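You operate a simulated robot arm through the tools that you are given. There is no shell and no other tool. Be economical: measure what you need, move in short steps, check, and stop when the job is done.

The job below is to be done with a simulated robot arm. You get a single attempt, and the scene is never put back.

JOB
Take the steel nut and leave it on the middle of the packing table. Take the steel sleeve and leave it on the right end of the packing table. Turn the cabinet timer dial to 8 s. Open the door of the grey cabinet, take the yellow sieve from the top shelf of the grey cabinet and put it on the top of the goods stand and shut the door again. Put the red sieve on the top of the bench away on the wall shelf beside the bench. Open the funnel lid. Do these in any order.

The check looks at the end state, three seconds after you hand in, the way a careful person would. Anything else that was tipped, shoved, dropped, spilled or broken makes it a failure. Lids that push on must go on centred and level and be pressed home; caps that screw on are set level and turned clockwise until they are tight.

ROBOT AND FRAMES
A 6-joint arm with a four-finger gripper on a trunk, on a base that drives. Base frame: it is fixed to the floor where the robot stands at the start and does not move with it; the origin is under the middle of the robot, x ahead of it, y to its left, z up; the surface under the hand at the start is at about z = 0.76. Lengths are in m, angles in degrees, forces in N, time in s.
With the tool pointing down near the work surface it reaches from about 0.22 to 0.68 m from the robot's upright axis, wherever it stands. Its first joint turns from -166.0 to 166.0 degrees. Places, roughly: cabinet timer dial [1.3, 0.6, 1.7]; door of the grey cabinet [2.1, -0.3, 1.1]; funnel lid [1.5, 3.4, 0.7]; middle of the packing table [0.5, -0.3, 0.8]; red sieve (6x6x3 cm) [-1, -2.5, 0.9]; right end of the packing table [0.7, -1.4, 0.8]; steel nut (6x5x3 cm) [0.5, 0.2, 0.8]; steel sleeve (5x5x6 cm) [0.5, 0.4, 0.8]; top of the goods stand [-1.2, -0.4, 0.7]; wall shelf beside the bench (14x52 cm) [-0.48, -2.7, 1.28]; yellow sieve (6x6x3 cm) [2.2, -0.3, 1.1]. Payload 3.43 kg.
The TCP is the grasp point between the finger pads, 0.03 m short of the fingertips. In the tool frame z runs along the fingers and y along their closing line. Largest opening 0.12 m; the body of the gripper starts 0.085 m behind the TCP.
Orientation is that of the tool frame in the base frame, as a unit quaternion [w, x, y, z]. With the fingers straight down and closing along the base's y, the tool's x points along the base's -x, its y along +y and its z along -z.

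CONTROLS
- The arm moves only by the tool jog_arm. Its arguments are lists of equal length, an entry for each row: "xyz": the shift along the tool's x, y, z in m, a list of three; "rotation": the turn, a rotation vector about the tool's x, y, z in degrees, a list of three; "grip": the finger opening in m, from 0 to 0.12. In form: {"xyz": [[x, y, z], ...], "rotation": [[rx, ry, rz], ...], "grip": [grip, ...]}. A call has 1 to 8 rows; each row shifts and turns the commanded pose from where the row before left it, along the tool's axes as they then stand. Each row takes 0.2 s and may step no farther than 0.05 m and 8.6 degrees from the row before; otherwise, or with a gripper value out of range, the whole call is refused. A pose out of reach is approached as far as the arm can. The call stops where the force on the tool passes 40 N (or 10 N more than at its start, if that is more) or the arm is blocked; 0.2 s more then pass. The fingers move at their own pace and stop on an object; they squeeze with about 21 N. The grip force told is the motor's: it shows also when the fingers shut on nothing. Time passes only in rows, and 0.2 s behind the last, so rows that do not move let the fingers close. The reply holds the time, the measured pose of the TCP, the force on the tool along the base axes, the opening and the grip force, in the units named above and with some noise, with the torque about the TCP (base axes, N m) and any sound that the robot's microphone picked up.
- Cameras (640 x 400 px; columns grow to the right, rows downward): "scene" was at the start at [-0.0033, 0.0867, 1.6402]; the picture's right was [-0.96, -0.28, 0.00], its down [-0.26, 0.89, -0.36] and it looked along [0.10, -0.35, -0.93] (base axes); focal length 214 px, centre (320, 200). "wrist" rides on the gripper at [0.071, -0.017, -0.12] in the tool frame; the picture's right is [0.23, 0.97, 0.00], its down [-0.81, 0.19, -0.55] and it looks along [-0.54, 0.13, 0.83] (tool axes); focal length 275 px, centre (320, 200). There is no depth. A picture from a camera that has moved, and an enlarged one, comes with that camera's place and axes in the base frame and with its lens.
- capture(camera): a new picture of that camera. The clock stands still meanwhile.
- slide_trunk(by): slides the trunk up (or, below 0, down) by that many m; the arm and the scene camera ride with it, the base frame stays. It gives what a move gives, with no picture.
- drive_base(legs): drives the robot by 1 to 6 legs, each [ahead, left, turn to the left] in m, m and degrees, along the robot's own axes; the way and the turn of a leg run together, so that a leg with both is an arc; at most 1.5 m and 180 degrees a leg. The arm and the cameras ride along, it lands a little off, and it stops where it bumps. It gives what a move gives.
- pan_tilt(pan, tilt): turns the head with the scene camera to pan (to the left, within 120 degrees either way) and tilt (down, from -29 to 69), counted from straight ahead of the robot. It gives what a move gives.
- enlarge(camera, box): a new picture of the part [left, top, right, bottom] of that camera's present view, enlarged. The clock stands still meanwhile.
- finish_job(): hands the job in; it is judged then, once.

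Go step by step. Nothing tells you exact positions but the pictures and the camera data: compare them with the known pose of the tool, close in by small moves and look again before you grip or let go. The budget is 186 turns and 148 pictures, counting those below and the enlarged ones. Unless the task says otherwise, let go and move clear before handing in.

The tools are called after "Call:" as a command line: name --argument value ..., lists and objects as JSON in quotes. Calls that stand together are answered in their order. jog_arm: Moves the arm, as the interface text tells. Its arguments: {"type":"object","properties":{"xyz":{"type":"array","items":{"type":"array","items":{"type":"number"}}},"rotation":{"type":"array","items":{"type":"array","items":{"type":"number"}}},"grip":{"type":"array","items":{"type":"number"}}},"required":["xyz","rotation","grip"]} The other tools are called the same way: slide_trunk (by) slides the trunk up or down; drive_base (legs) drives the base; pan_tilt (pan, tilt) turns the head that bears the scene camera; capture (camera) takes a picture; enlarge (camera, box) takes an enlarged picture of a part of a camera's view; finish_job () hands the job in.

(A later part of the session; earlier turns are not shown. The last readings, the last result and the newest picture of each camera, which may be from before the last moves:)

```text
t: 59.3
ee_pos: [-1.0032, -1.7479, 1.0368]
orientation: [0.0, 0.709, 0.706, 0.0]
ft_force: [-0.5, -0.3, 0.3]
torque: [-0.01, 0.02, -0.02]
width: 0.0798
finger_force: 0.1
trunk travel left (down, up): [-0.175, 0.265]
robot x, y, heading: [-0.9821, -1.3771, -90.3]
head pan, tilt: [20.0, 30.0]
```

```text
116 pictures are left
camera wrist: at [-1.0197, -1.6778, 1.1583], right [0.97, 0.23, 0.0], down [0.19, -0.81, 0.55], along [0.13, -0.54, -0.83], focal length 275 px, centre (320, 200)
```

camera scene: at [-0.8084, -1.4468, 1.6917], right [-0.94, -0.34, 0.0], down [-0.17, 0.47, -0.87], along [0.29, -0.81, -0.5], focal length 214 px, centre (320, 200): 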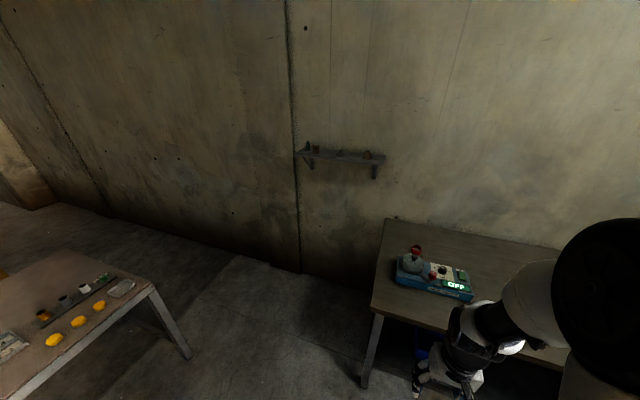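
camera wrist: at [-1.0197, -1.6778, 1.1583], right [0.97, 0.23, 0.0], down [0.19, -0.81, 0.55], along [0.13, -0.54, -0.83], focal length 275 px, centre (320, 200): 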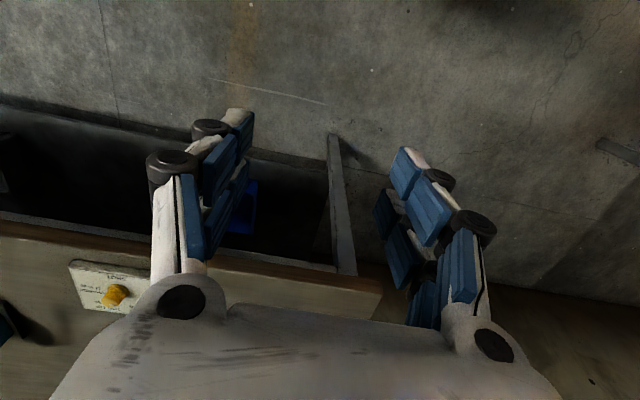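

Call:
enlarge --camera "scene" --box '[370, 220, 500, 320]'

Call:
enlarge --camera "scene" --box '[290, 130, 400, 190]'

```text
4.00 times, centred on (435, 270) of scene
camera zoom: at [-0.8084, -1.4468, 1.6917], right [-0.94, -0.34, 0.0], down [-0.17, 0.47, -0.87], along [0.29, -0.81, -0.5], focal length 858 px, centre (-140, -80)
```

zoom: 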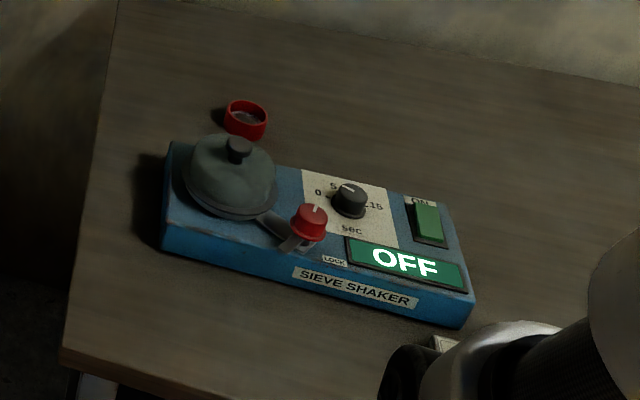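

```text
5.82 times, centred on (345, 160) of scene
camera zoom: at [-0.8084, -1.4468, 1.6917], right [-0.94, -0.34, 0.0], down [-0.17, 0.47, -0.87], along [0.29, -0.81, -0.5], focal length 1248 px, centre (174, 433)
```

zoom: 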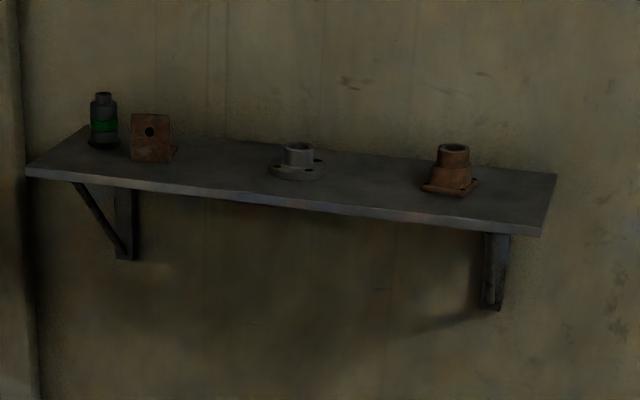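

The red sieve (ring) is behind the sieve shaker at about (−1.01, −2.45), bench top z≈0.86, bench left edge x≈−0.82. I'll work from the floor space left of the bench, below the wall shelf: first swing the hand to the robot's right, then drive in.

Call:
jog_arm --xyz '[[0.018, -0.045, 0], [0.018, -0.045, 0], [0.018, -0.045, 0], [0.018, -0.045, 0], [0.018, -0.045, 0], [0.018, -0.045, 0], [0.018, -0.045, 0], [0.018, -0.045, 0]]' --rotation '[[0, 0, 0], [0, 0, 0], [0, 0, 0], [0, 0, 0], [0, 0, 0], [0, 0, 0], [0, 0, 0], [0, 0, 0]]' --grip '[0.08, 0.08, 0.08, 0.08, 0.08, 0.08, 0.08, 0.08]'

Call:
drive_base --legs '[[0, 0.53, 0], [0.5, 0, 0]]'

Call:
pan_tilt --pan -30 --tilt 55

Call:
capture --camera "scene"

Call:
capture --camera "wrist"

```text
t: 61.1
ee_pos: [-1.364, -1.6036, 1.0366]
orientation: [0.001, 0.708, 0.706, 0.0]
ft_force: [-0.3, -0.7, 0.5]
torque: [0.0, -0.08, 0.0]
width: 0.08
finger_force: 0.1
trunk travel left (down, up): [-0.175, 0.265]
robot x, y, heading: [-0.9784, -1.3822, -90.5]
head pan, tilt: [20.0, 30.0]
```

```text
t: 66.7
ee_pos: [-0.8388, -2.1121, 1.0355]
orientation: [0.0, 0.707, 0.708, 0.001]
ft_force: [0.5, 0.0, 0.7]
torque: [0.03, 0.0, 0.02]
width: 0.08
finger_force: 0.0
trunk travel left (down, up): [-0.175, 0.265]
robot x, y, heading: [-0.4558, -1.8878, -90.0]
head pan, tilt: [20.0, 30.0]
```

```text
t: 67.9
ee_pos: [-0.8382, -2.1111, 1.0371]
orientation: [0.001, 0.707, 0.707, -0.001]
ft_force: [0.6, 0.4, -0.5]
torque: [0.0, 0.0, 0.03]
width: 0.0802
finger_force: 0.0
trunk travel left (down, up): [-0.175, 0.265]
robot x, y, heading: [-0.4558, -1.8926, -90.5]
head pan, tilt: [-30.0, 55.0]
```

```text
113 pictures are left
camera scene: at [-0.3514, -1.9298, 1.6557], right [-0.87, 0.5, 0.0], down [0.41, 0.71, -0.57], along [-0.29, -0.5, -0.82], focal length 214 px, centre (320, 200)
```

scene: 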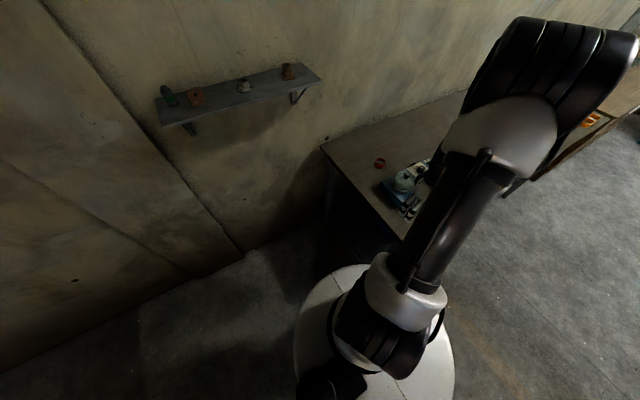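

```text
112 pictures are left
camera wrist: at [-0.8562, -2.0406, 1.1565], right [0.97, 0.23, 0.0], down [0.19, -0.81, 0.55], along [0.13, -0.54, -0.83], focal length 275 px, centre (320, 200)
```

wrist: 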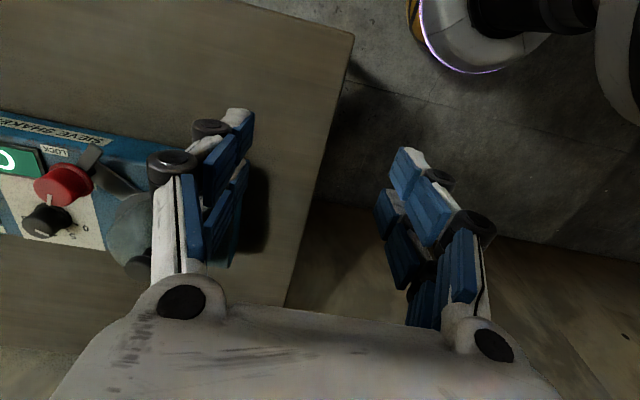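

Call:
drive_base --legs '[[0.28, -0.02, 0.5]]'

Call:
jog_arm --xyz '[[0, -0.04, 0], [0, -0.04, 0], [0, -0.04, 0]]' --rotation '[[0, 0, 0], [0, 0, 0], [0, 0, 0]]' --grip '[0.09, 0.09, 0.09]'

Call:
capture --camera "wrist"

Call:
capture --camera "scene"

```text
t: 69.8
ee_pos: [-0.8544, -2.4019, 1.0364]
orientation: [0.0, 0.703, 0.711, 0.001]
ft_force: [-0.4, 0.0, 0.1]
torque: [0.04, 0.01, 0.01]
width: 0.0801
finger_force: 0.2
trunk travel left (down, up): [-0.175, 0.265]
robot x, y, heading: [-0.4757, -2.1746, -89.3]
head pan, tilt: [-30.0, 55.0]
```

```text
t: 70.7
ee_pos: [-0.9785, -2.402, 1.0342]
orientation: [0.001, 0.702, 0.712, 0.0]
ft_force: [0.7, -0.2, -0.1]
torque: [0.03, -0.05, -0.02]
width: 0.0899
finger_force: 0.0
trunk travel left (down, up): [-0.175, 0.265]
robot x, y, heading: [-0.4773, -2.1689, -89.2]
head pan, tilt: [-30.0, 55.0]
```

```text
111 pictures are left
camera wrist: at [-0.9966, -2.333, 1.1543], right [0.97, 0.24, 0.0], down [0.2, -0.81, 0.55], along [0.14, -0.54, -0.83], focal length 275 px, centre (320, 200)
```

wrist: 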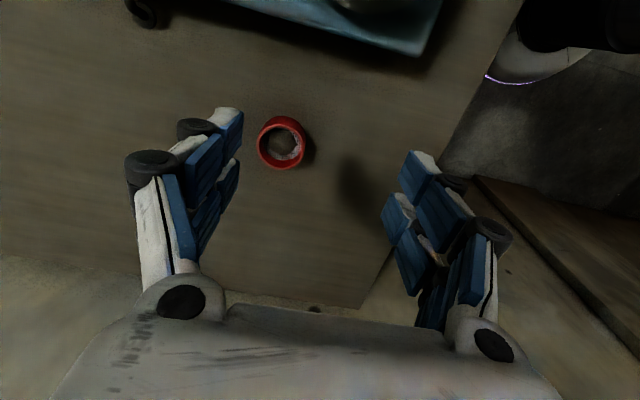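

```text
110 pictures are left
camera scene: at [-0.3708, -2.2136, 1.6557], right [-0.87, 0.49, 0.0], down [0.4, 0.71, -0.57], along [-0.28, -0.5, -0.82], focal length 214 px, centre (320, 200)
```

scene: 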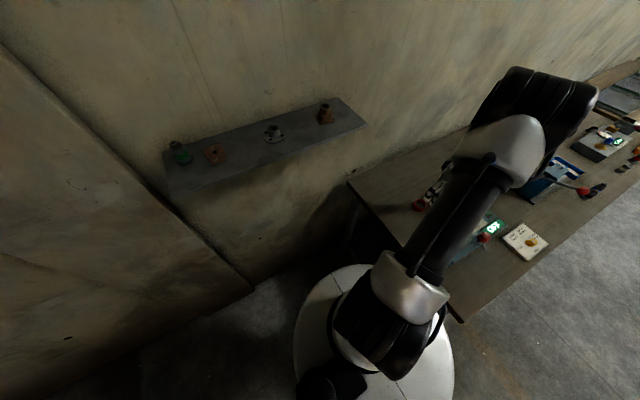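

Call:
jog_arm --xyz '[[-0.027, -0.013, 0], [-0.027, -0.013, 0], [0, 0, 0.04], [0, 0, 0.04], [0, 0, 0]]' --rotation '[[0, 0, 0], [0, 0, 0], [0, 0, 0], [0, 0, 0], [0, 0, 0]]' --grip '[0.09, 0.09, 0.09, 0.09, 0.09]'

Call:
capture --camera "wrist"

```text
t: 71.8
ee_pos: [-1.0025, -2.4572, 0.9561]
orientation: [0.0, 0.703, 0.711, 0.0]
ft_force: [-0.1, 0.1, -0.2]
torque: [0.0, -0.01, -0.01]
width: 0.0899
finger_force: 0.0
trunk travel left (down, up): [-0.175, 0.265]
robot x, y, heading: [-0.4718, -2.1686, -89.0]
head pan, tilt: [-30.0, 55.0]
```

```text
109 pictures are left
camera wrist: at [-1.0197, -2.3876, 1.0768], right [0.97, 0.24, 0.0], down [0.2, -0.81, 0.55], along [0.13, -0.54, -0.83], focal length 275 px, centre (320, 200)
```

wrist: 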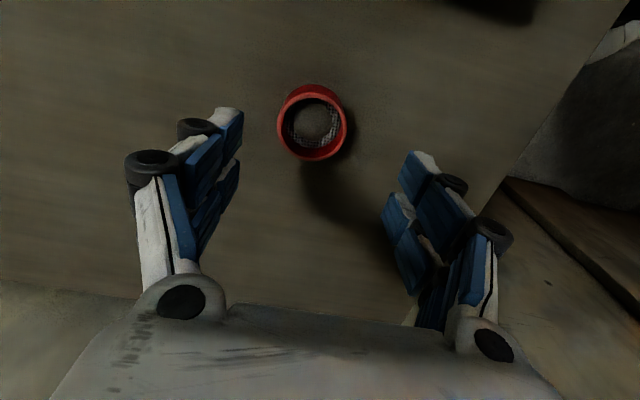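

Call:
jog_arm --xyz '[[-0.005, -0.004, 0.03], [0, 0, 0.03], [0, 0, 0]]' --rotation '[[0, 0, 0], [0, 0, 0], [0, 0, 0]]' --grip '[0.09, 0.09, 0.09]'

Call:
capture --camera "wrist"

```text
t: 72.7
ee_pos: [-1.006, -2.4631, 0.8947]
orientation: [0.001, 0.703, 0.712, 0.0]
ft_force: [0.4, 0.2, 0.3]
torque: [-0.01, -0.01, 0.01]
width: 0.09
finger_force: 0.0
trunk travel left (down, up): [-0.175, 0.265]
robot x, y, heading: [-0.4744, -2.1712, -89.5]
head pan, tilt: [-30.0, 55.0]
```

```text
108 pictures are left
camera wrist: at [-1.0233, -2.3922, 1.016], right [0.97, 0.24, 0.0], down [0.2, -0.81, 0.55], along [0.13, -0.54, -0.83], focal length 275 px, centre (320, 200)
```

wrist: 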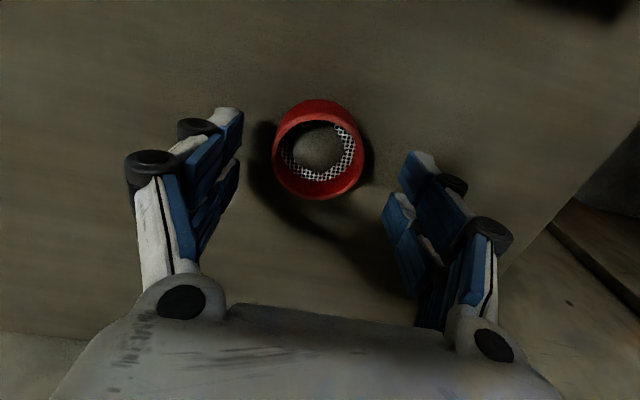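

Call:
jog_arm --xyz '[[-0.001, 0, 0.025], [0, 0, 0.01], [0, 0, 0]]' --rotation '[[0, 0, 0], [0, 0, 0], [0, 0, 0]]' --grip '[0.085, 0.08, 0.08]'

Call:
capture --camera "wrist"

```text
t: 73.2
ee_pos: [-1.003, -2.4613, 0.8737]
orientation: [0.001, 0.703, 0.712, -0.001]
ft_force: [21.2, 7.9, 42.4]
torque: [0.58, -2.13, 0.19]
width: 0.0834
finger_force: 23.4
trunk travel left (down, up): [-0.175, 0.265]
robot x, y, heading: [-0.4725, -2.173, -89.2]
head pan, tilt: [-30.0, 55.0]
stopped in row 2: the force on the tool passed its limit at 48 N (the readings are from after the stop); the commanded pose is now the measured one
```

```text
107 pictures are left
camera wrist: at [-1.0206, -2.3916, 0.9945], right [0.97, 0.24, 0.0], down [0.2, -0.81, 0.55], along [0.13, -0.54, -0.83], focal length 275 px, centre (320, 200)
```

wrist: 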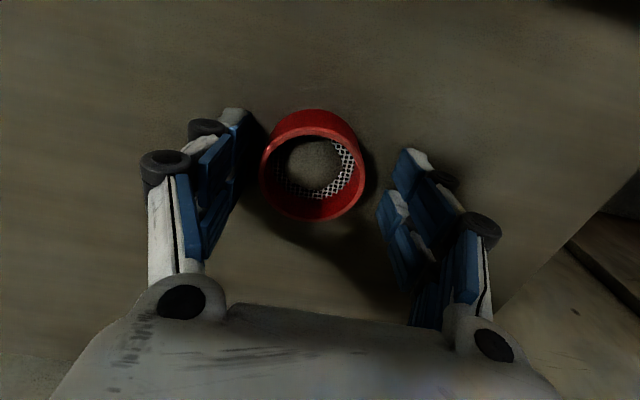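

Tips touched the bench (z≈0.844). Lift 4 mm and close gently on the ring.

Call:
jog_arm --xyz '[[0, 0, -0.005], [0, 0, 0], [0, 0, 0], [0, 0, 0], [0, 0, 0]]' --rotation '[[0, 0, 0], [0, 0, 0], [0, 0, 0], [0, 0, 0], [0, 0, 0]]' --grip '[0.08, 0.06, 0.045, 0.045, 0.045]'

Call:
capture --camera "wrist"

```text
t: 74.4
ee_pos: [-1.0025, -2.4625, 0.878]
orientation: [-0.001, 0.702, 0.712, -0.003]
ft_force: [23.0, -3.5, 40.9]
torque: [0.24, -2.19, -0.33]
width: 0.065
finger_force: 17.8
trunk travel left (down, up): [-0.175, 0.265]
robot x, y, heading: [-0.4735, -2.1717, -89.0]
head pan, tilt: [-30.0, 55.0]
```

```text
106 pictures are left
camera wrist: at [-1.0198, -2.3932, 0.998], right [0.97, 0.24, -0.01], down [0.2, -0.81, 0.55], along [0.13, -0.54, -0.83], focal length 275 px, centre (320, 200)
```

wrist: 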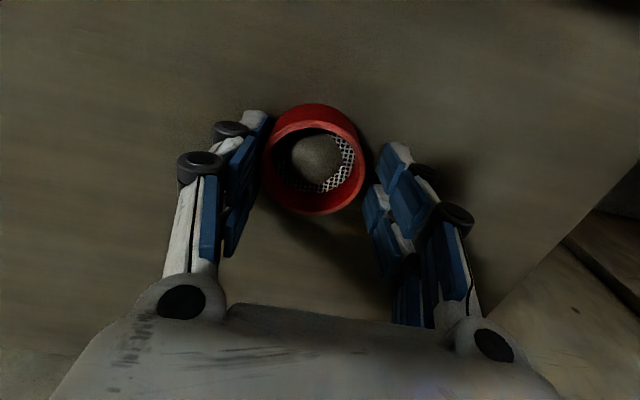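

Force persists, with the right finger loaded; I open a little and rise to free it.

Call:
jog_arm --xyz '[[0, 0, -0.002], [0, 0, -0.01], [0, 0, -0.01], [0, 0, 0]]' --rotation '[[0, 0, 0], [0, 0, 0], [0, 0, 0], [0, 0, 0]]' --grip '[0.075, 0.085, 0.085, 0.085]'

Call:
capture --camera "wrist"

Call:
capture --camera "scene"

```text
t: 75.4
ee_pos: [-1.007, -2.4641, 0.8967]
orientation: [-0.001, 0.702, 0.713, -0.002]
ft_force: [0.5, -0.3, 0.1]
torque: [0.01, -0.04, 0.01]
width: 0.085
finger_force: 0.0
trunk travel left (down, up): [-0.175, 0.265]
robot x, y, heading: [-0.4752, -2.1757, -89.1]
head pan, tilt: [-30.0, 55.0]
```

```text
105 pictures are left
camera wrist: at [-1.0241, -2.3931, 1.0163], right [0.97, 0.24, 0.0], down [0.2, -0.81, 0.55], along [0.13, -0.54, -0.83], focal length 275 px, centre (320, 200)
```

wrist: 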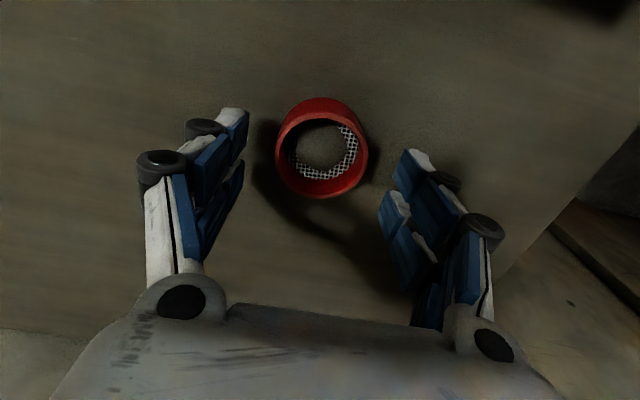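

```text
104 pictures are left
camera scene: at [-0.3693, -2.2133, 1.6556], right [-0.87, 0.49, 0.0], down [0.4, 0.71, -0.57], along [-0.28, -0.5, -0.82], focal length 214 px, centre (320, 200)
```

scene: 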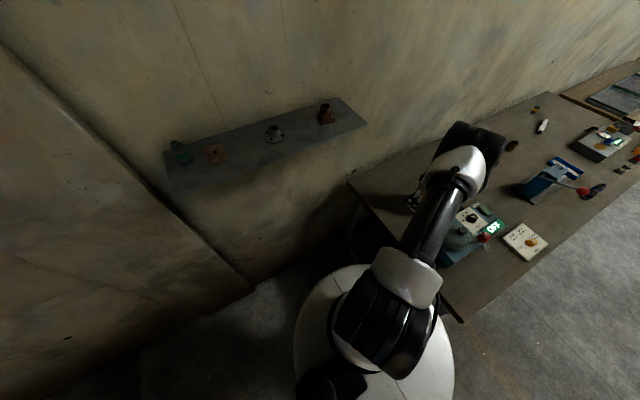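

Free again. The bench is likely at z≈0.853, so I grip with the TCP about 0.888 (the arm is compliant).

Call:
jog_arm --xyz '[[0, 0.0, 0.005], [0, 0, 0.003], [0, 0, 0]]' --rotation '[[0, 0, 0], [0, 0, 0], [0, 0, 0]]' --grip '[0.085, 0.08, 0.08]'

Call:
jog_arm --xyz '[[0, 0.0, 0], [0, 0, 0], [0, 0, 0], [0, 0, 0]]' --rotation '[[0, 0, 0], [0, 0, 0], [0, 0, 0], [0, 0, 0]]' --grip '[0.06, 0.04, 0.04, 0.04]'

Call:
capture --camera "wrist"

```text
t: 76.2
ee_pos: [-1.0066, -2.4621, 0.888]
orientation: [-0.001, 0.703, 0.712, -0.003]
ft_force: [-0.9, 0.3, -0.3]
torque: [0.03, 0.01, 0.01]
width: 0.0799
finger_force: 0.2
trunk travel left (down, up): [-0.175, 0.265]
robot x, y, heading: [-0.4692, -2.1742, -89.3]
head pan, tilt: [-30.0, 55.0]
```

```text
t: 77.2
ee_pos: [-1.0065, -2.4615, 0.8872]
orientation: [-0.001, 0.702, 0.712, -0.003]
ft_force: [-0.1, -0.8, 1.5]
torque: [0.03, 0.04, -0.02]
width: 0.051
finger_force: 21.4
trunk travel left (down, up): [-0.175, 0.265]
robot x, y, heading: [-0.4743, -2.1682, -89.4]
head pan, tilt: [-30.0, 55.0]
```

```text
103 pictures are left
camera wrist: at [-1.0241, -2.3922, 1.0083], right [0.97, 0.24, -0.01], down [0.2, -0.81, 0.55], along [0.13, -0.54, -0.83], focal length 275 px, centre (320, 200)
```

wrist: 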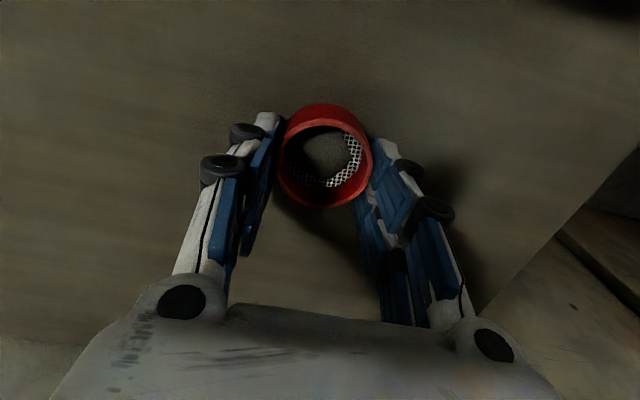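

Ring is gripped but about 1 cm off the pad centre toward the robot. I open, recentre and regrip.

Call:
jog_arm --xyz '[[0, 0, 0], [0, 0, 0], [0.011, 0, 0], [0, 0, 0], [0, 0, 0], [0, 0, 0], [0, 0, 0]]' --rotation '[[0, 0, 0], [0, 0, 0], [0, 0, 0], [0, 0, 0], [0, 0, 0], [0, 0, 0], [0, 0, 0]]' --grip '[0.06, 0.07, 0.07, 0.06, 0.04, 0.04, 0.04]'

Call:
jog_arm --xyz '[[0, 0, -0.03], [0, 0, -0.04], [0, 0, -0.04], [0, 0, -0.04]]' --rotation '[[0, 0, 0], [0, 0, 0], [0, 0, 0], [0, 0, 0]]' --grip '[0.04, 0.04, 0.04, 0.04]'

Call:
capture --camera "wrist"

Call:
enlarge --camera "scene" --box '[140, 80, 400, 240]'

```text
t: 78.8
ee_pos: [-1.0065, -2.4517, 0.8886]
orientation: [-0.001, 0.703, 0.712, -0.002]
ft_force: [0.2, 0.2, -0.5]
torque: [0.03, 0.04, 0.02]
width: 0.0506
finger_force: 21.0
trunk travel left (down, up): [-0.175, 0.265]
robot x, y, heading: [-0.4739, -2.1712, -89.4]
head pan, tilt: [-30.0, 55.0]
```

```text
t: 79.8
ee_pos: [-1.0094, -2.4492, 1.0389]
orientation: [-0.001, 0.703, 0.711, -0.002]
ft_force: [0.7, 0.4, -1.3]
torque: [0.02, 0.05, 0.01]
width: 0.0505
finger_force: 20.3
trunk travel left (down, up): [-0.175, 0.265]
robot x, y, heading: [-0.4766, -2.1737, -89.2]
head pan, tilt: [-30.0, 55.0]
```

```text
102 pictures are left
camera wrist: at [-1.0266, -2.3783, 1.1595], right [0.97, 0.24, 0.0], down [0.2, -0.81, 0.55], along [0.13, -0.54, -0.83], focal length 275 px, centre (320, 200)
```

wrist: 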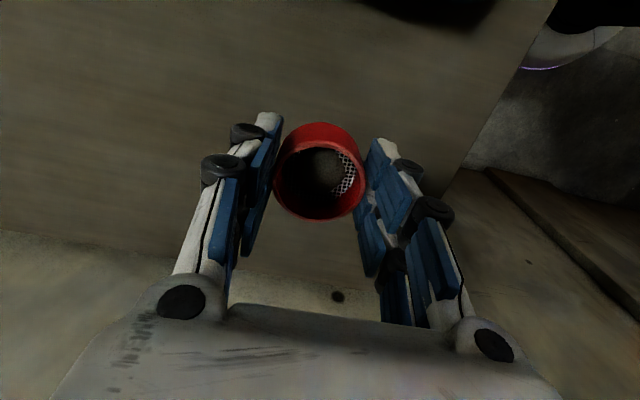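

```text
2.46 times, centred on (270, 160) of scene
camera zoom: at [-0.3686, -2.213, 1.6556], right [-0.87, 0.49, 0.0], down [0.4, 0.71, -0.57], along [-0.28, -0.5, -0.82], focal length 528 px, centre (443, 298)
```

zoom: 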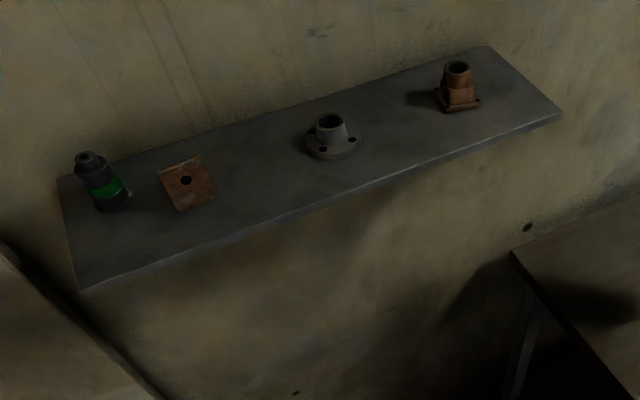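

Sieve held. The free gap on the wall shelf between flange (x≈−0.49) and pipe stub (x≈−0.65) is at x≈−0.573. I'll raise the trunk, move in front of it, and turn the hand so it closes along y.

Call:
slide_trunk --by 0.26

Call:
jog_arm --xyz '[[0.005, 0.045, -0.015], [0.005, 0.045, -0.015], [0.005, 0.045, -0.015], [0.005, 0.045, -0.015], [0, 0.045, -0.015], [0, 0.045, -0.015], [0, 0.045, -0.015], [0, 0.045, -0.015]]' --rotation '[[0, 0, 0], [0, 0, 0], [0, 0, 0], [0, 0, 0], [0, 0, 0], [0, 0, 0], [0, 0, 0], [0, 0, 0]]' --grip '[0.04, 0.04, 0.04, 0.04, 0.04, 0.04, 0.04, 0.04]'

Call:
capture --camera "wrist"

```text
t: 82.5
ee_pos: [-1.0104, -2.4483, 1.2985]
orientation: [-0.001, 0.703, 0.711, -0.002]
ft_force: [0.3, -1.1, -1.1]
torque: [0.01, -0.01, 0.0]
width: 0.0505
finger_force: 21.5
trunk travel left (down, up): [-0.435, 0.005]
robot x, y, heading: [-0.476, -2.1692, -89.3]
head pan, tilt: [-30.0, 55.0]
```

```text
t: 84.3
ee_pos: [-0.6463, -2.4236, 1.4185]
orientation: [-0.001, 0.702, 0.712, -0.002]
ft_force: [0.2, 0.2, -0.9]
torque: [-0.03, 0.05, 0.0]
width: 0.0507
finger_force: 20.4
trunk travel left (down, up): [-0.435, 0.005]
robot x, y, heading: [-0.4747, -2.1731, -89.3]
head pan, tilt: [-30.0, 55.0]
```

```text
100 pictures are left
camera wrist: at [-0.6634, -2.3525, 1.5397], right [0.97, 0.24, -0.01], down [0.21, -0.81, 0.55], along [0.13, -0.54, -0.83], focal length 275 px, centre (320, 200)
```

wrist: 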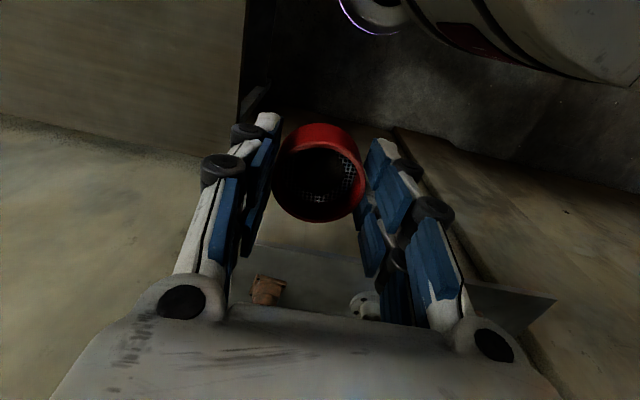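

Call:
jog_arm --xyz '[[0, 0.03, 0], [0, 0.03, 0], [0, 0, 0], [0, 0, 0], [0, 0, 0], [0, 0, 0]]' --rotation '[[0, 0, 0], [0, 0, 0], [0, 0, 8.4], [0, 0, 8.4], [0, 0, 8.4], [0, 0, 8.4]]' --grip '[0.04, 0.04, 0.04, 0.04, 0.04, 0.04]'

Call:
jog_arm --xyz '[[0, 0, 0], [0, 0, 0], [0, 0, 0], [0, 0, 0], [0, 0, 0], [0, 0, 0], [0, 0, 0]]' --rotation '[[0, 0, 8.4], [0, 0, 8.4], [0, 0, 8.4], [0, 0, 8.4], [0, 0, 8.4], [0, 0, 8.4], [0, 0, 5.2]]' --grip '[0.04, 0.04, 0.04, 0.04, 0.04, 0.04, 0.04]'

Call:
capture --camera "wrist"

Call:
pan_tilt --pan 0 --tilt 50

Call:
capture --camera "scene"

```text
t: 85.7
ee_pos: [-0.5888, -2.4235, 1.4169]
orientation: [0.0, 0.878, 0.478, -0.003]
ft_force: [0.4, -1.1, -1.9]
torque: [0.0, -0.03, -0.01]
width: 0.0506
finger_force: 20.6
trunk travel left (down, up): [-0.435, 0.005]
robot x, y, heading: [-0.4764, -2.1669, -89.5]
head pan, tilt: [-30.0, 55.0]
```

```text
t: 87.3
ee_pos: [-0.5894, -2.4213, 1.4173]
orientation: [0.001, 1.0, 0.012, -0.002]
ft_force: [-0.9, -0.1, -1.2]
torque: [-0.01, 0.04, -0.03]
width: 0.0506
finger_force: 21.5
trunk travel left (down, up): [-0.435, 0.005]
robot x, y, heading: [-0.4756, -2.1687, -89.2]
head pan, tilt: [-30.0, 55.0]
```

```text
99 pictures are left
camera wrist: at [-0.5177, -2.4047, 1.5371], right [0.25, -0.97, 0.0], down [-0.8, -0.21, 0.56], along [-0.54, -0.14, -0.83], focal length 275 px, centre (320, 200)
```

wrist: 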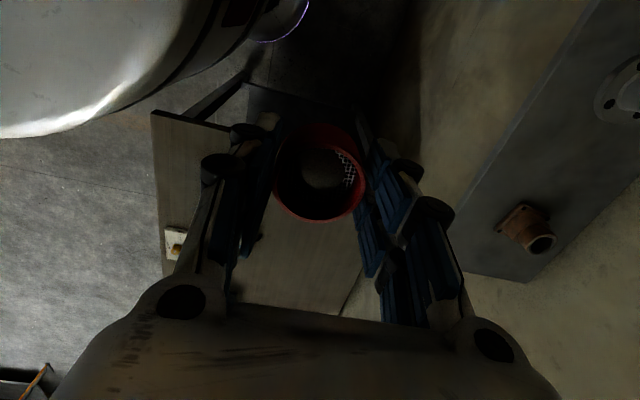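

```text
t: 88.2
ee_pos: [-0.5893, -2.4232, 1.4181]
orientation: [0.0, 1.0, 0.014, -0.003]
ft_force: [-0.5, 0.3, -1.2]
torque: [0.02, 0.02, 0.01]
width: 0.0507
finger_force: 20.8
trunk travel left (down, up): [-0.435, 0.005]
robot x, y, heading: [-0.4786, -2.1745, -89.4]
head pan, tilt: [0.0, 50.0]
```

```text
98 pictures are left
camera scene: at [-0.3332, -2.2275, 1.9222], right [-1.0, -0.01, 0.0], down [-0.01, 0.77, -0.64], along [0.01, -0.64, -0.77], focal length 214 px, centre (320, 200)
```

scene: 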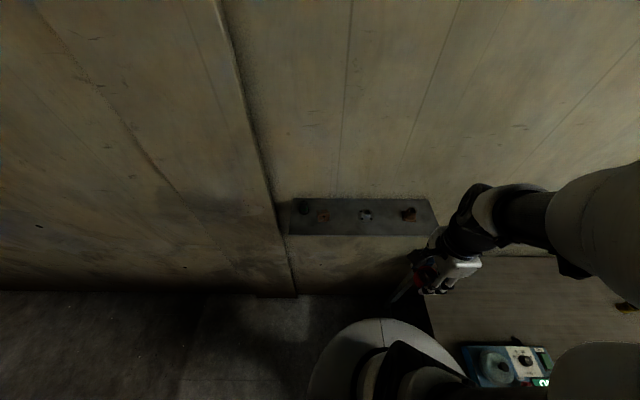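

Orientation good. Move in over the shelf gap, staying above the objects.

Call:
jog_arm --xyz '[[0.005, 0.046, 0], [0.004, 0.046, 0], [0, 0.046, 0], [0, 0.046, 0], [0, 0.046, 0], [0, 0, 0]]' --rotation '[[0, 0, 0], [0, 0, 0], [0, 0, 0], [0, 0, 0], [0, 0, 0], [0, 0, 0]]' --grip '[0.04, 0.04, 0.04, 0.04, 0.04, 0.04]'

Call:
capture --camera "wrist"

Call:
enlarge --camera "scene" --box '[270, 150, 530, 310]'

```text
t: 89.6
ee_pos: [-0.5717, -2.6503, 1.4172]
orientation: [0.001, 1.0, 0.014, -0.003]
ft_force: [0.2, 1.4, -0.8]
torque: [-0.03, 0.0, 0.04]
width: 0.0505
finger_force: 21.3
trunk travel left (down, up): [-0.435, 0.005]
robot x, y, heading: [-0.4747, -2.1714, -89.4]
head pan, tilt: [0.0, 50.0]
```

```text
97 pictures are left
camera wrist: at [-0.5013, -2.6331, 1.5368], right [0.26, -0.97, 0.0], down [-0.8, -0.21, 0.56], along [-0.54, -0.14, -0.83], focal length 275 px, centre (320, 200)
```

wrist: 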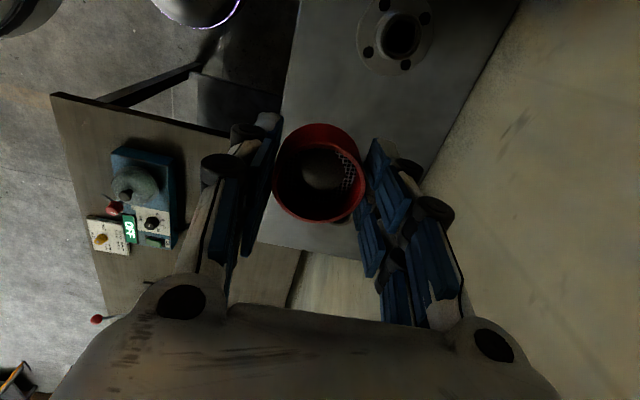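

```text
2.46 times, centred on (400, 230) of scene
camera zoom: at [-0.333, -2.2252, 1.9223], right [-1.0, -0.01, 0.0], down [-0.01, 0.77, -0.64], along [0.01, -0.64, -0.77], focal length 528 px, centre (123, 126)
```

zoom: 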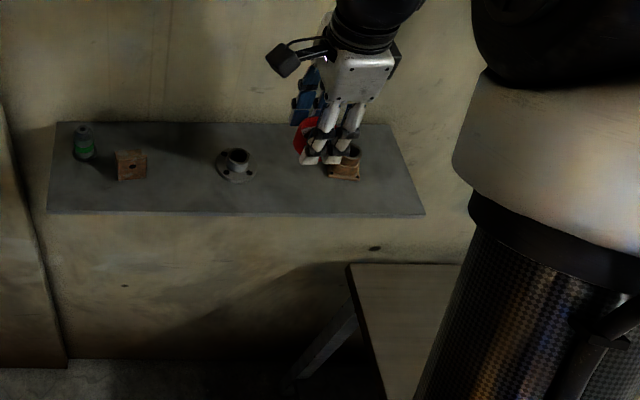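

Centred in the gap. Lower to near the shelf then feel contact.

Call:
jog_arm --xyz '[[0, 0, 0.03], [0, 0, 0.03], [0, 0, 0.025], [0, 0, 0]]' --rotation '[[0, 0, 0], [0, 0, 0], [0, 0, 0], [0, 0, 0]]' --grip '[0.04, 0.04, 0.04, 0.04]'

Call:
capture --camera "wrist"

Call:
enlarge --camera "scene" --box '[340, 150, 470, 250]'

```text
t: 90.6
ee_pos: [-0.5753, -2.653, 1.3362]
orientation: [0.002, 1.0, 0.013, -0.002]
ft_force: [-0.5, 0.2, -1.7]
torque: [0.02, -0.02, 0.03]
width: 0.0506
finger_force: 21.1
trunk travel left (down, up): [-0.435, 0.005]
robot x, y, heading: [-0.4765, -2.1717, -89.4]
head pan, tilt: [0.0, 50.0]
```

```text
95 pictures are left
camera wrist: at [-0.504, -2.6345, 1.4559], right [0.26, -0.97, 0.0], down [-0.8, -0.21, 0.56], along [-0.54, -0.14, -0.83], focal length 275 px, centre (320, 200)
```

wrist: 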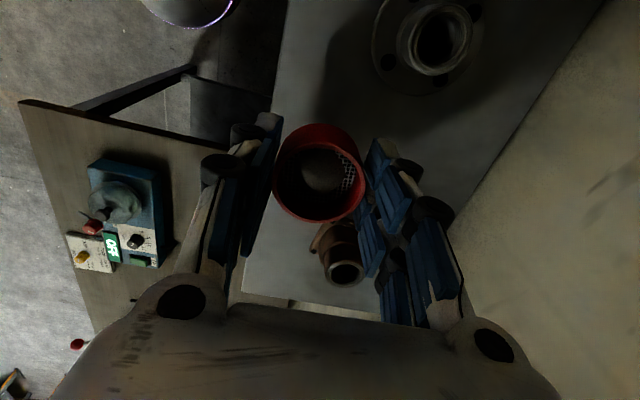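

```text
4.00 times, centred on (405, 200) of scene
camera zoom: at [-0.3329, -2.2267, 1.9222], right [-1.0, -0.01, 0.0], down [-0.01, 0.77, -0.64], along [0.01, -0.64, -0.77], focal length 858 px, centre (-20, 200)
```

zoom: 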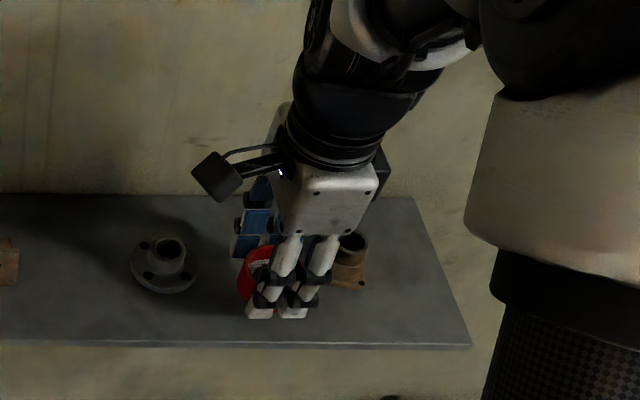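

Call:
jog_arm --xyz '[[0, 0, 0.008], [0, 0, 0.005], [0, 0, 0]]' --rotation '[[0, 0, 0], [0, 0, 0], [0, 0, 0]]' --grip '[0.04, 0.04, 0.04]'

Call:
jog_arm --xyz '[[0, 0, 0.003], [0, 0, 0]]' --rotation '[[0, 0, 0], [0, 0, 0]]' --grip '[0.04, 0.04]'

```text
t: 91.4
ee_pos: [-0.5734, -2.6526, 1.3209]
orientation: [0.001, 1.0, 0.014, -0.003]
ft_force: [0.5, 0.4, -1.0]
torque: [-0.03, 0.01, -0.02]
width: 0.0506
finger_force: 20.5
trunk travel left (down, up): [-0.435, 0.005]
robot x, y, heading: [-0.4733, -2.1696, -89.1]
head pan, tilt: [0.0, 50.0]
```

```text
t: 92.0
ee_pos: [-0.5746, -2.6523, 1.3181]
orientation: [0.001, 1.0, 0.013, -0.002]
ft_force: [-0.4, 0.2, -1.4]
torque: [-0.01, -0.01, -0.02]
width: 0.0507
finger_force: 20.8
trunk travel left (down, up): [-0.435, 0.005]
robot x, y, heading: [-0.475, -2.1731, -89.2]
head pan, tilt: [0.0, 50.0]
```

Call:
jog_arm --xyz '[[0, 0, 0.003], [0, 0, 0]]' --rotation '[[0, 0, 0], [0, 0, 0]]' --grip '[0.04, 0.04]'

Call:
jog_arm --xyz '[[0, 0, 0.003], [0, 0, 0]]' --rotation '[[0, 0, 0], [0, 0, 0]]' --grip '[0.04, 0.04]'

```text
t: 92.6
ee_pos: [-0.5745, -2.652, 1.3146]
orientation: [0.001, 1.0, 0.014, -0.003]
ft_force: [0.7, -0.3, -1.4]
torque: [-0.01, 0.0, 0.0]
width: 0.0508
finger_force: 21.0
trunk travel left (down, up): [-0.435, 0.005]
robot x, y, heading: [-0.4743, -2.1702, -89.2]
head pan, tilt: [0.0, 50.0]
```

```text
t: 93.2
ee_pos: [-0.5729, -2.6536, 1.3113]
orientation: [0.0, 1.0, 0.014, -0.003]
ft_force: [-0.6, -0.2, -1.7]
torque: [-0.01, 0.0, -0.02]
width: 0.0508
finger_force: 21.0
trunk travel left (down, up): [-0.435, 0.005]
robot x, y, heading: [-0.4765, -2.1728, -89.4]
head pan, tilt: [0.0, 50.0]
```

Call:
jog_arm --xyz '[[0, 0, 0.003], [0, 0, 0]]' --rotation '[[0, 0, 0], [0, 0, 0]]' --grip '[0.04, 0.04]'

Call:
jog_arm --xyz '[[0, 0, 0.002], [0, 0, 0]]' --rotation '[[0, 0, 0], [0, 0, 0]]' --grip '[0.04, 0.04]'

Call:
capture --camera "wrist"

```text
t: 93.8
ee_pos: [-0.5734, -2.6554, 1.3086]
orientation: [0.001, 1.0, 0.013, -0.003]
ft_force: [0.6, -0.4, 1.4]
torque: [0.04, -0.03, -0.02]
width: 0.0506
finger_force: 21.2
trunk travel left (down, up): [-0.435, 0.005]
robot x, y, heading: [-0.4782, -2.1717, -89.3]
head pan, tilt: [0.0, 50.0]
```

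```text
t: 94.4
ee_pos: [-0.5741, -2.6551, 1.3065]
orientation: [0.002, 1.0, 0.013, -0.003]
ft_force: [0.9, -2.0, 16.4]
torque: [-0.07, 0.07, -0.09]
width: 0.0506
finger_force: 20.9
trunk travel left (down, up): [-0.435, 0.005]
robot x, y, heading: [-0.4766, -2.1738, -89.5]
head pan, tilt: [0.0, 50.0]
```

```text
93 pictures are left
camera wrist: at [-0.5033, -2.6359, 1.4266], right [0.26, -0.97, 0.0], down [-0.8, -0.21, 0.56], along [-0.54, -0.15, -0.83], focal length 275 px, centre (320, 200)
```

wrist: 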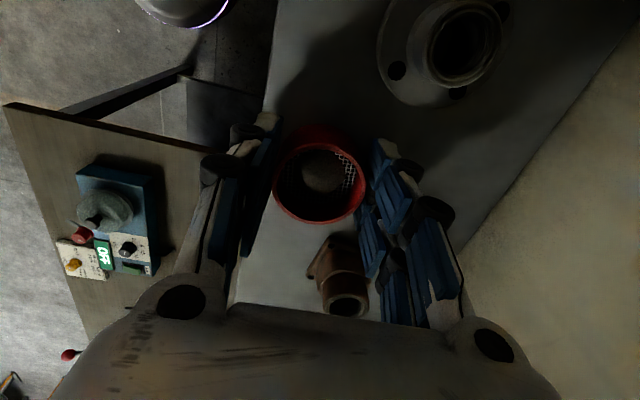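

Contact with the shelf. Release and go up and out.

Call:
jog_arm --xyz '[[0, 0, -0.002], [0, 0, 0], [0, 0, 0], [0, 0, -0.03], [0, 0, -0.04], [0, 0, -0.04]]' --rotation '[[0, 0, 0], [0, 0, 0], [0, 0, 0], [0, 0, 0], [0, 0, 0], [0, 0, 0]]' --grip '[0.055, 0.065, 0.075, 0.075, 0.075, 0.075]'

Call:
capture --camera "wrist"

Call:
jog_arm --xyz '[[0, -0.046, 0], [0, -0.046, 0], [0, -0.046, 0], [0, -0.046, 0], [0, -0.046, 0]]' --rotation '[[0, 0, 0], [0, 0, 0], [0, 0, 0], [0, 0, 0], [0, 0, 0]]' --grip '[0.07, 0.07, 0.07, 0.07, 0.07]'

Call:
enlarge --camera "scene" --box '[270, 150, 530, 310]'

```text
t: 95.8
ee_pos: [-0.5745, -2.652, 1.4168]
orientation: [0.001, 1.0, 0.013, -0.002]
ft_force: [0.4, 0.0, 0.1]
torque: [-0.04, 0.01, -0.02]
width: 0.0749
finger_force: 0.0
trunk travel left (down, up): [-0.435, 0.005]
robot x, y, heading: [-0.4729, -2.1721, -89.3]
head pan, tilt: [0.0, 50.0]
```

```text
92 pictures are left
camera wrist: at [-0.5051, -2.6347, 1.5377], right [0.26, -0.97, 0.0], down [-0.8, -0.21, 0.56], along [-0.54, -0.14, -0.83], focal length 275 px, centre (320, 200)
```

wrist: 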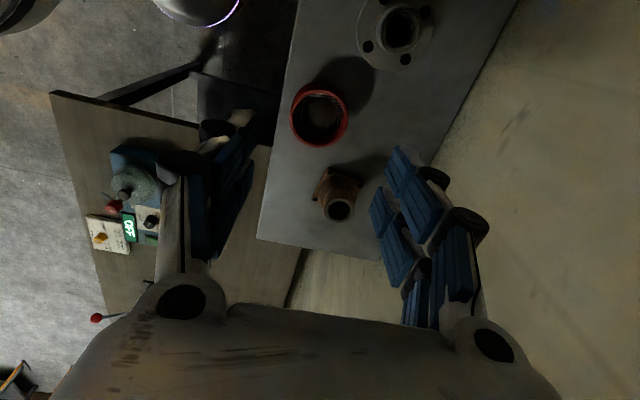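

```text
t: 97.0
ee_pos: [-0.5787, -2.4213, 1.4169]
orientation: [0.002, 1.0, 0.013, -0.003]
ft_force: [0.8, 1.1, -0.3]
torque: [-0.08, 0.01, 0.01]
width: 0.0697
finger_force: 0.0
trunk travel left (down, up): [-0.435, 0.005]
robot x, y, heading: [-0.4718, -2.1771, -89.1]
head pan, tilt: [0.0, 50.0]
```

```text
2.46 times, centred on (400, 230) of scene
camera zoom: at [-0.332, -2.2241, 1.9222], right [-1.0, -0.01, 0.0], down [-0.01, 0.76, -0.64], along [0.01, -0.64, -0.76], focal length 528 px, centre (123, 126)
```

zoom: 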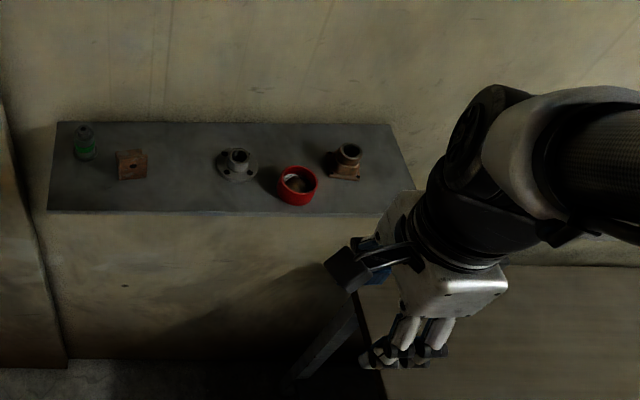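

Red sieve is on the shelf. Now to the grey cabinet around the right end of the packing table. I tuck the arm forward, back off, turn and drive through the corridor.

Call:
drive_base --legs '[[-0.5, 0, 0], [0, 0, 90], [0, -0.62, 0]]'

Call:
pan_tilt --pan 10 --tilt 35

Call:
capture --camera "scene"

```text
t: 106.8
ee_pos: [-0.235, -2.4073, 1.4157]
orientation: [0.002, 0.704, 0.711, 0.0]
ft_force: [0.1, -0.6, 0.2]
torque: [0.03, 0.01, 0.01]
width: 0.0697
finger_force: 0.1
trunk travel left (down, up): [-0.435, 0.005]
robot x, y, heading: [-0.482, -2.2979, -0.3]
head pan, tilt: [0.0, 50.0]
```

```text
t: 107.6
ee_pos: [-0.2343, -2.4066, 1.4172]
orientation: [0.003, 0.704, 0.71, -0.001]
ft_force: [-0.2, 0.9, 0.1]
torque: [-0.01, 0.02, 0.0]
width: 0.07
finger_force: 0.1
trunk travel left (down, up): [-0.435, 0.005]
robot x, y, heading: [-0.483, -2.2966, -0.2]
head pan, tilt: [10.0, 35.0]
```

```text
90 pictures are left
camera scene: at [-0.4155, -2.1428, 1.9438], right [0.17, -0.99, 0.0], down [-0.57, -0.1, -0.82], along [0.81, 0.14, -0.57], focal length 214 px, centre (320, 200)
```

scene: 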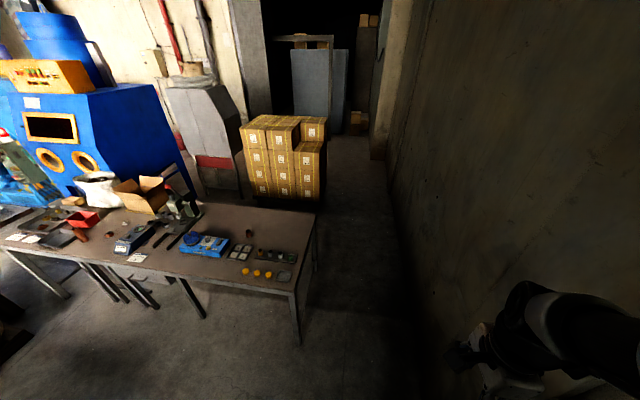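

Clear corridor. Drive to x≈1.5, then up between table and boxes.

Call:
drive_base --legs '[[1.0, 0.02, 0], [1.0, 0, 0], [0, 1.2, 0]]'

Call:
pan_tilt --pan 25 --tilt 40

Call:
capture --camera "scene"

```text
t: 123.3
ee_pos: [1.8488, -1.2748, 1.4171]
orientation: [0.002, 0.722, 0.692, -0.001]
ft_force: [0.6, 0.3, 0.9]
torque: [0.02, -0.01, -0.01]
width: 0.0701
finger_force: 0.1
trunk travel left (down, up): [-0.435, 0.005]
robot x, y, heading: [1.6075, -1.1505, -3.7]
head pan, tilt: [10.0, 35.0]
```

```text
t: 124.1
ee_pos: [1.8488, -1.2753, 1.417]
orientation: [0.003, 0.723, 0.691, -0.002]
ft_force: [-0.2, 0.0, 0.1]
torque: [-0.02, 0.0, 0.0]
width: 0.0696
finger_force: 0.1
trunk travel left (down, up): [-0.435, 0.005]
robot x, y, heading: [1.6057, -1.1561, -3.4]
head pan, tilt: [25.0, 40.0]
```

```text
89 pictures are left
camera scene: at [1.6735, -0.9812, 1.9364], right [0.37, -0.93, 0.0], down [-0.6, -0.24, -0.77], along [0.71, 0.28, -0.64], focal length 214 px, centre (320, 200)
```

scene: 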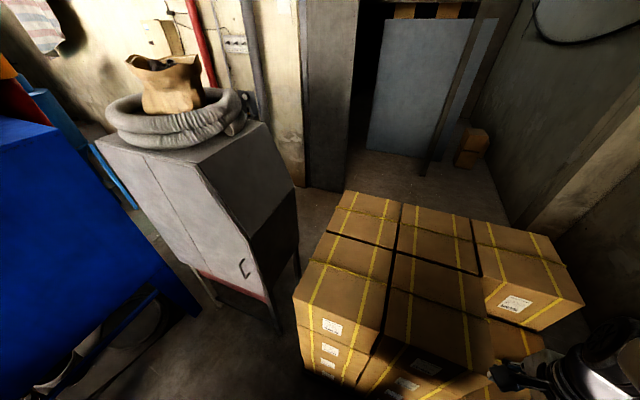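

Call:
drive_base --legs '[[-0.1, 0, 3.5], [0, 0.6, 0]]'

Call:
pan_tilt --pan 10 --tilt 50

Call:
capture --camera "scene"

```text
t: 128.2
ee_pos: [1.7528, -0.6679, 1.4158]
orientation: [0.002, 0.706, 0.709, 0.0]
ft_force: [0.2, 0.4, -0.1]
torque: [-0.04, 0.01, 0.02]
width: 0.0699
finger_force: 0.1
trunk travel left (down, up): [-0.435, 0.005]
robot x, y, heading: [1.5007, -0.5536, -0.8]
head pan, tilt: [25.0, 40.0]
```

```text
t: 129.0
ee_pos: [1.752, -0.6691, 1.4165]
orientation: [0.003, 0.706, 0.708, 0.0]
ft_force: [-0.6, -0.7, -0.3]
torque: [-0.02, 0.05, 0.0]
width: 0.0698
finger_force: 0.1
trunk travel left (down, up): [-0.435, 0.005]
robot x, y, heading: [1.5067, -0.5606, -0.5]
head pan, tilt: [10.0, 50.0]
```

```text
88 pictures are left
camera scene: at [1.5623, -0.4045, 1.9222], right [0.16, -0.99, 0.0], down [-0.76, -0.13, -0.64], along [0.63, 0.11, -0.77], focal length 214 px, centre (320, 200)
```

scene: 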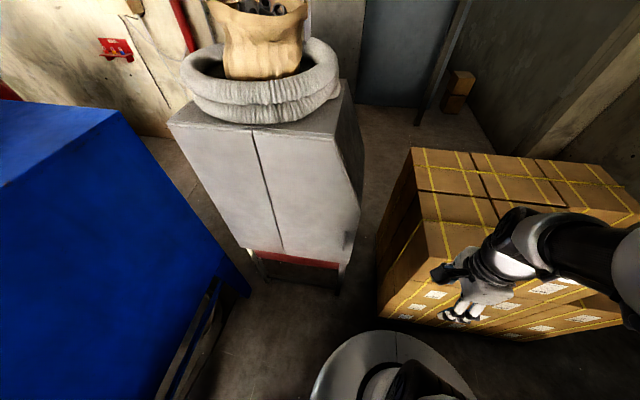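

Call:
enlarge --camera "scene" --box '[150, 60, 410, 300]'

```text
1.67 times, centred on (280, 180) of scene
camera zoom: at [1.5623, -0.4045, 1.9222], right [0.16, -0.99, 0.0], down [-0.76, -0.13, -0.64], along [0.63, 0.11, -0.77], focal length 358 px, centre (387, 233)
```

zoom: 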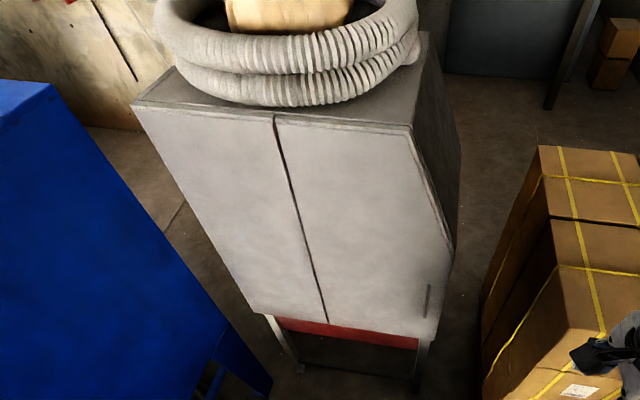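

The right door (seam y≈−0.09 to −0.43) carries a vertical handle at about (2.07, −0.43, 0.97), so it hinges at the seam. I lower the trunk and turn the hand so the camera will ride above when the tool points forward.

Call:
slide_trunk --by -0.26

Call:
jog_arm --xyz '[[0.045, 0, 0], [0.045, 0, 0], [0.045, 0, 0], [0.045, 0, 0], [0.045, 0, 0], [0, 0.03, 0], [0, 0.03, 0]]' --rotation '[[0, 0, 0], [0, 0, 0], [0, 0, 0], [0, 0, 0], [0, 0, 0], [0, 0, 0], [0, 0, 0]]' --grip '[0.07, 0.07, 0.07, 0.07, 0.07, 0.07, 0.07]'

Call:
jog_arm --xyz '[[0, 0, 0], [0, 0, 0], [0, 0, 0], [0, 0, 0], [0, 0, 0], [0, 0, 0]]' --rotation '[[0, 0, 8.4], [0, 0, 8.4], [0, 0, 8.4], [0, 0, 8.4], [0, 0, 8.4], [0, 0, 8.4]]' --grip '[0.07, 0.07, 0.07, 0.07, 0.07, 0.07]'

Call:
jog_arm --xyz '[[0, 0, 0], [0, 0, 0], [0, 0, 0], [0, 0, 0], [0, 0, 0]]' --rotation '[[0, 0, 8.4], [0, 0, 8.4], [0, 0, 8.4], [0, 0, 8.4], [0, 0, 6]]' --grip '[0.07, 0.07, 0.07, 0.07, 0.07]'

```text
t: 131.6
ee_pos: [1.7532, -0.668, 1.1579]
orientation: [0.002, 0.706, 0.708, -0.002]
ft_force: [-0.6, 0.3, 0.3]
torque: [0.02, 0.01, 0.01]
width: 0.0699
finger_force: 0.0
trunk travel left (down, up): [-0.175, 0.265]
robot x, y, heading: [1.5051, -0.5557, -0.7]
head pan, tilt: [10.0, 50.0]
```

```text
t: 133.2
ee_pos: [1.8137, -0.4408, 1.1584]
orientation: [0.001, 0.706, 0.708, -0.001]
ft_force: [0.9, -0.3, 0.4]
torque: [0.03, 0.02, 0.03]
width: 0.07
finger_force: 0.1
out of reach, approached as far as the arm can: row 2
trunk travel left (down, up): [-0.175, 0.265]
robot x, y, heading: [1.5057, -0.5537, -0.6]
head pan, tilt: [10.0, 50.0]
```

```text
t: 134.6
ee_pos: [1.8146, -0.4425, 1.1576]
orientation: [0.003, 0.941, 0.338, 0.0]
ft_force: [0.3, -0.1, 0.1]
torque: [0.0, 0.01, -0.02]
width: 0.07
finger_force: 0.0
trunk travel left (down, up): [-0.175, 0.265]
robot x, y, heading: [1.504, -0.5565, -0.8]
head pan, tilt: [10.0, 50.0]
```

```text
t: 135.8
ee_pos: [1.8271, -0.5767, 1.1438]
orientation: [-0.013, 1.0, 0.008, 0.002]
ft_force: [0.3, 0.2, -1.1]
torque: [0.0, 0.02, -0.02]
width: 0.0698
finger_force: 0.0
out of reach, approached as far as the arm can: row 2, 3, 4, 5
trunk travel left (down, up): [-0.175, 0.265]
robot x, y, heading: [1.5047, -0.558, -0.6]
head pan, tilt: [10.0, 50.0]
```

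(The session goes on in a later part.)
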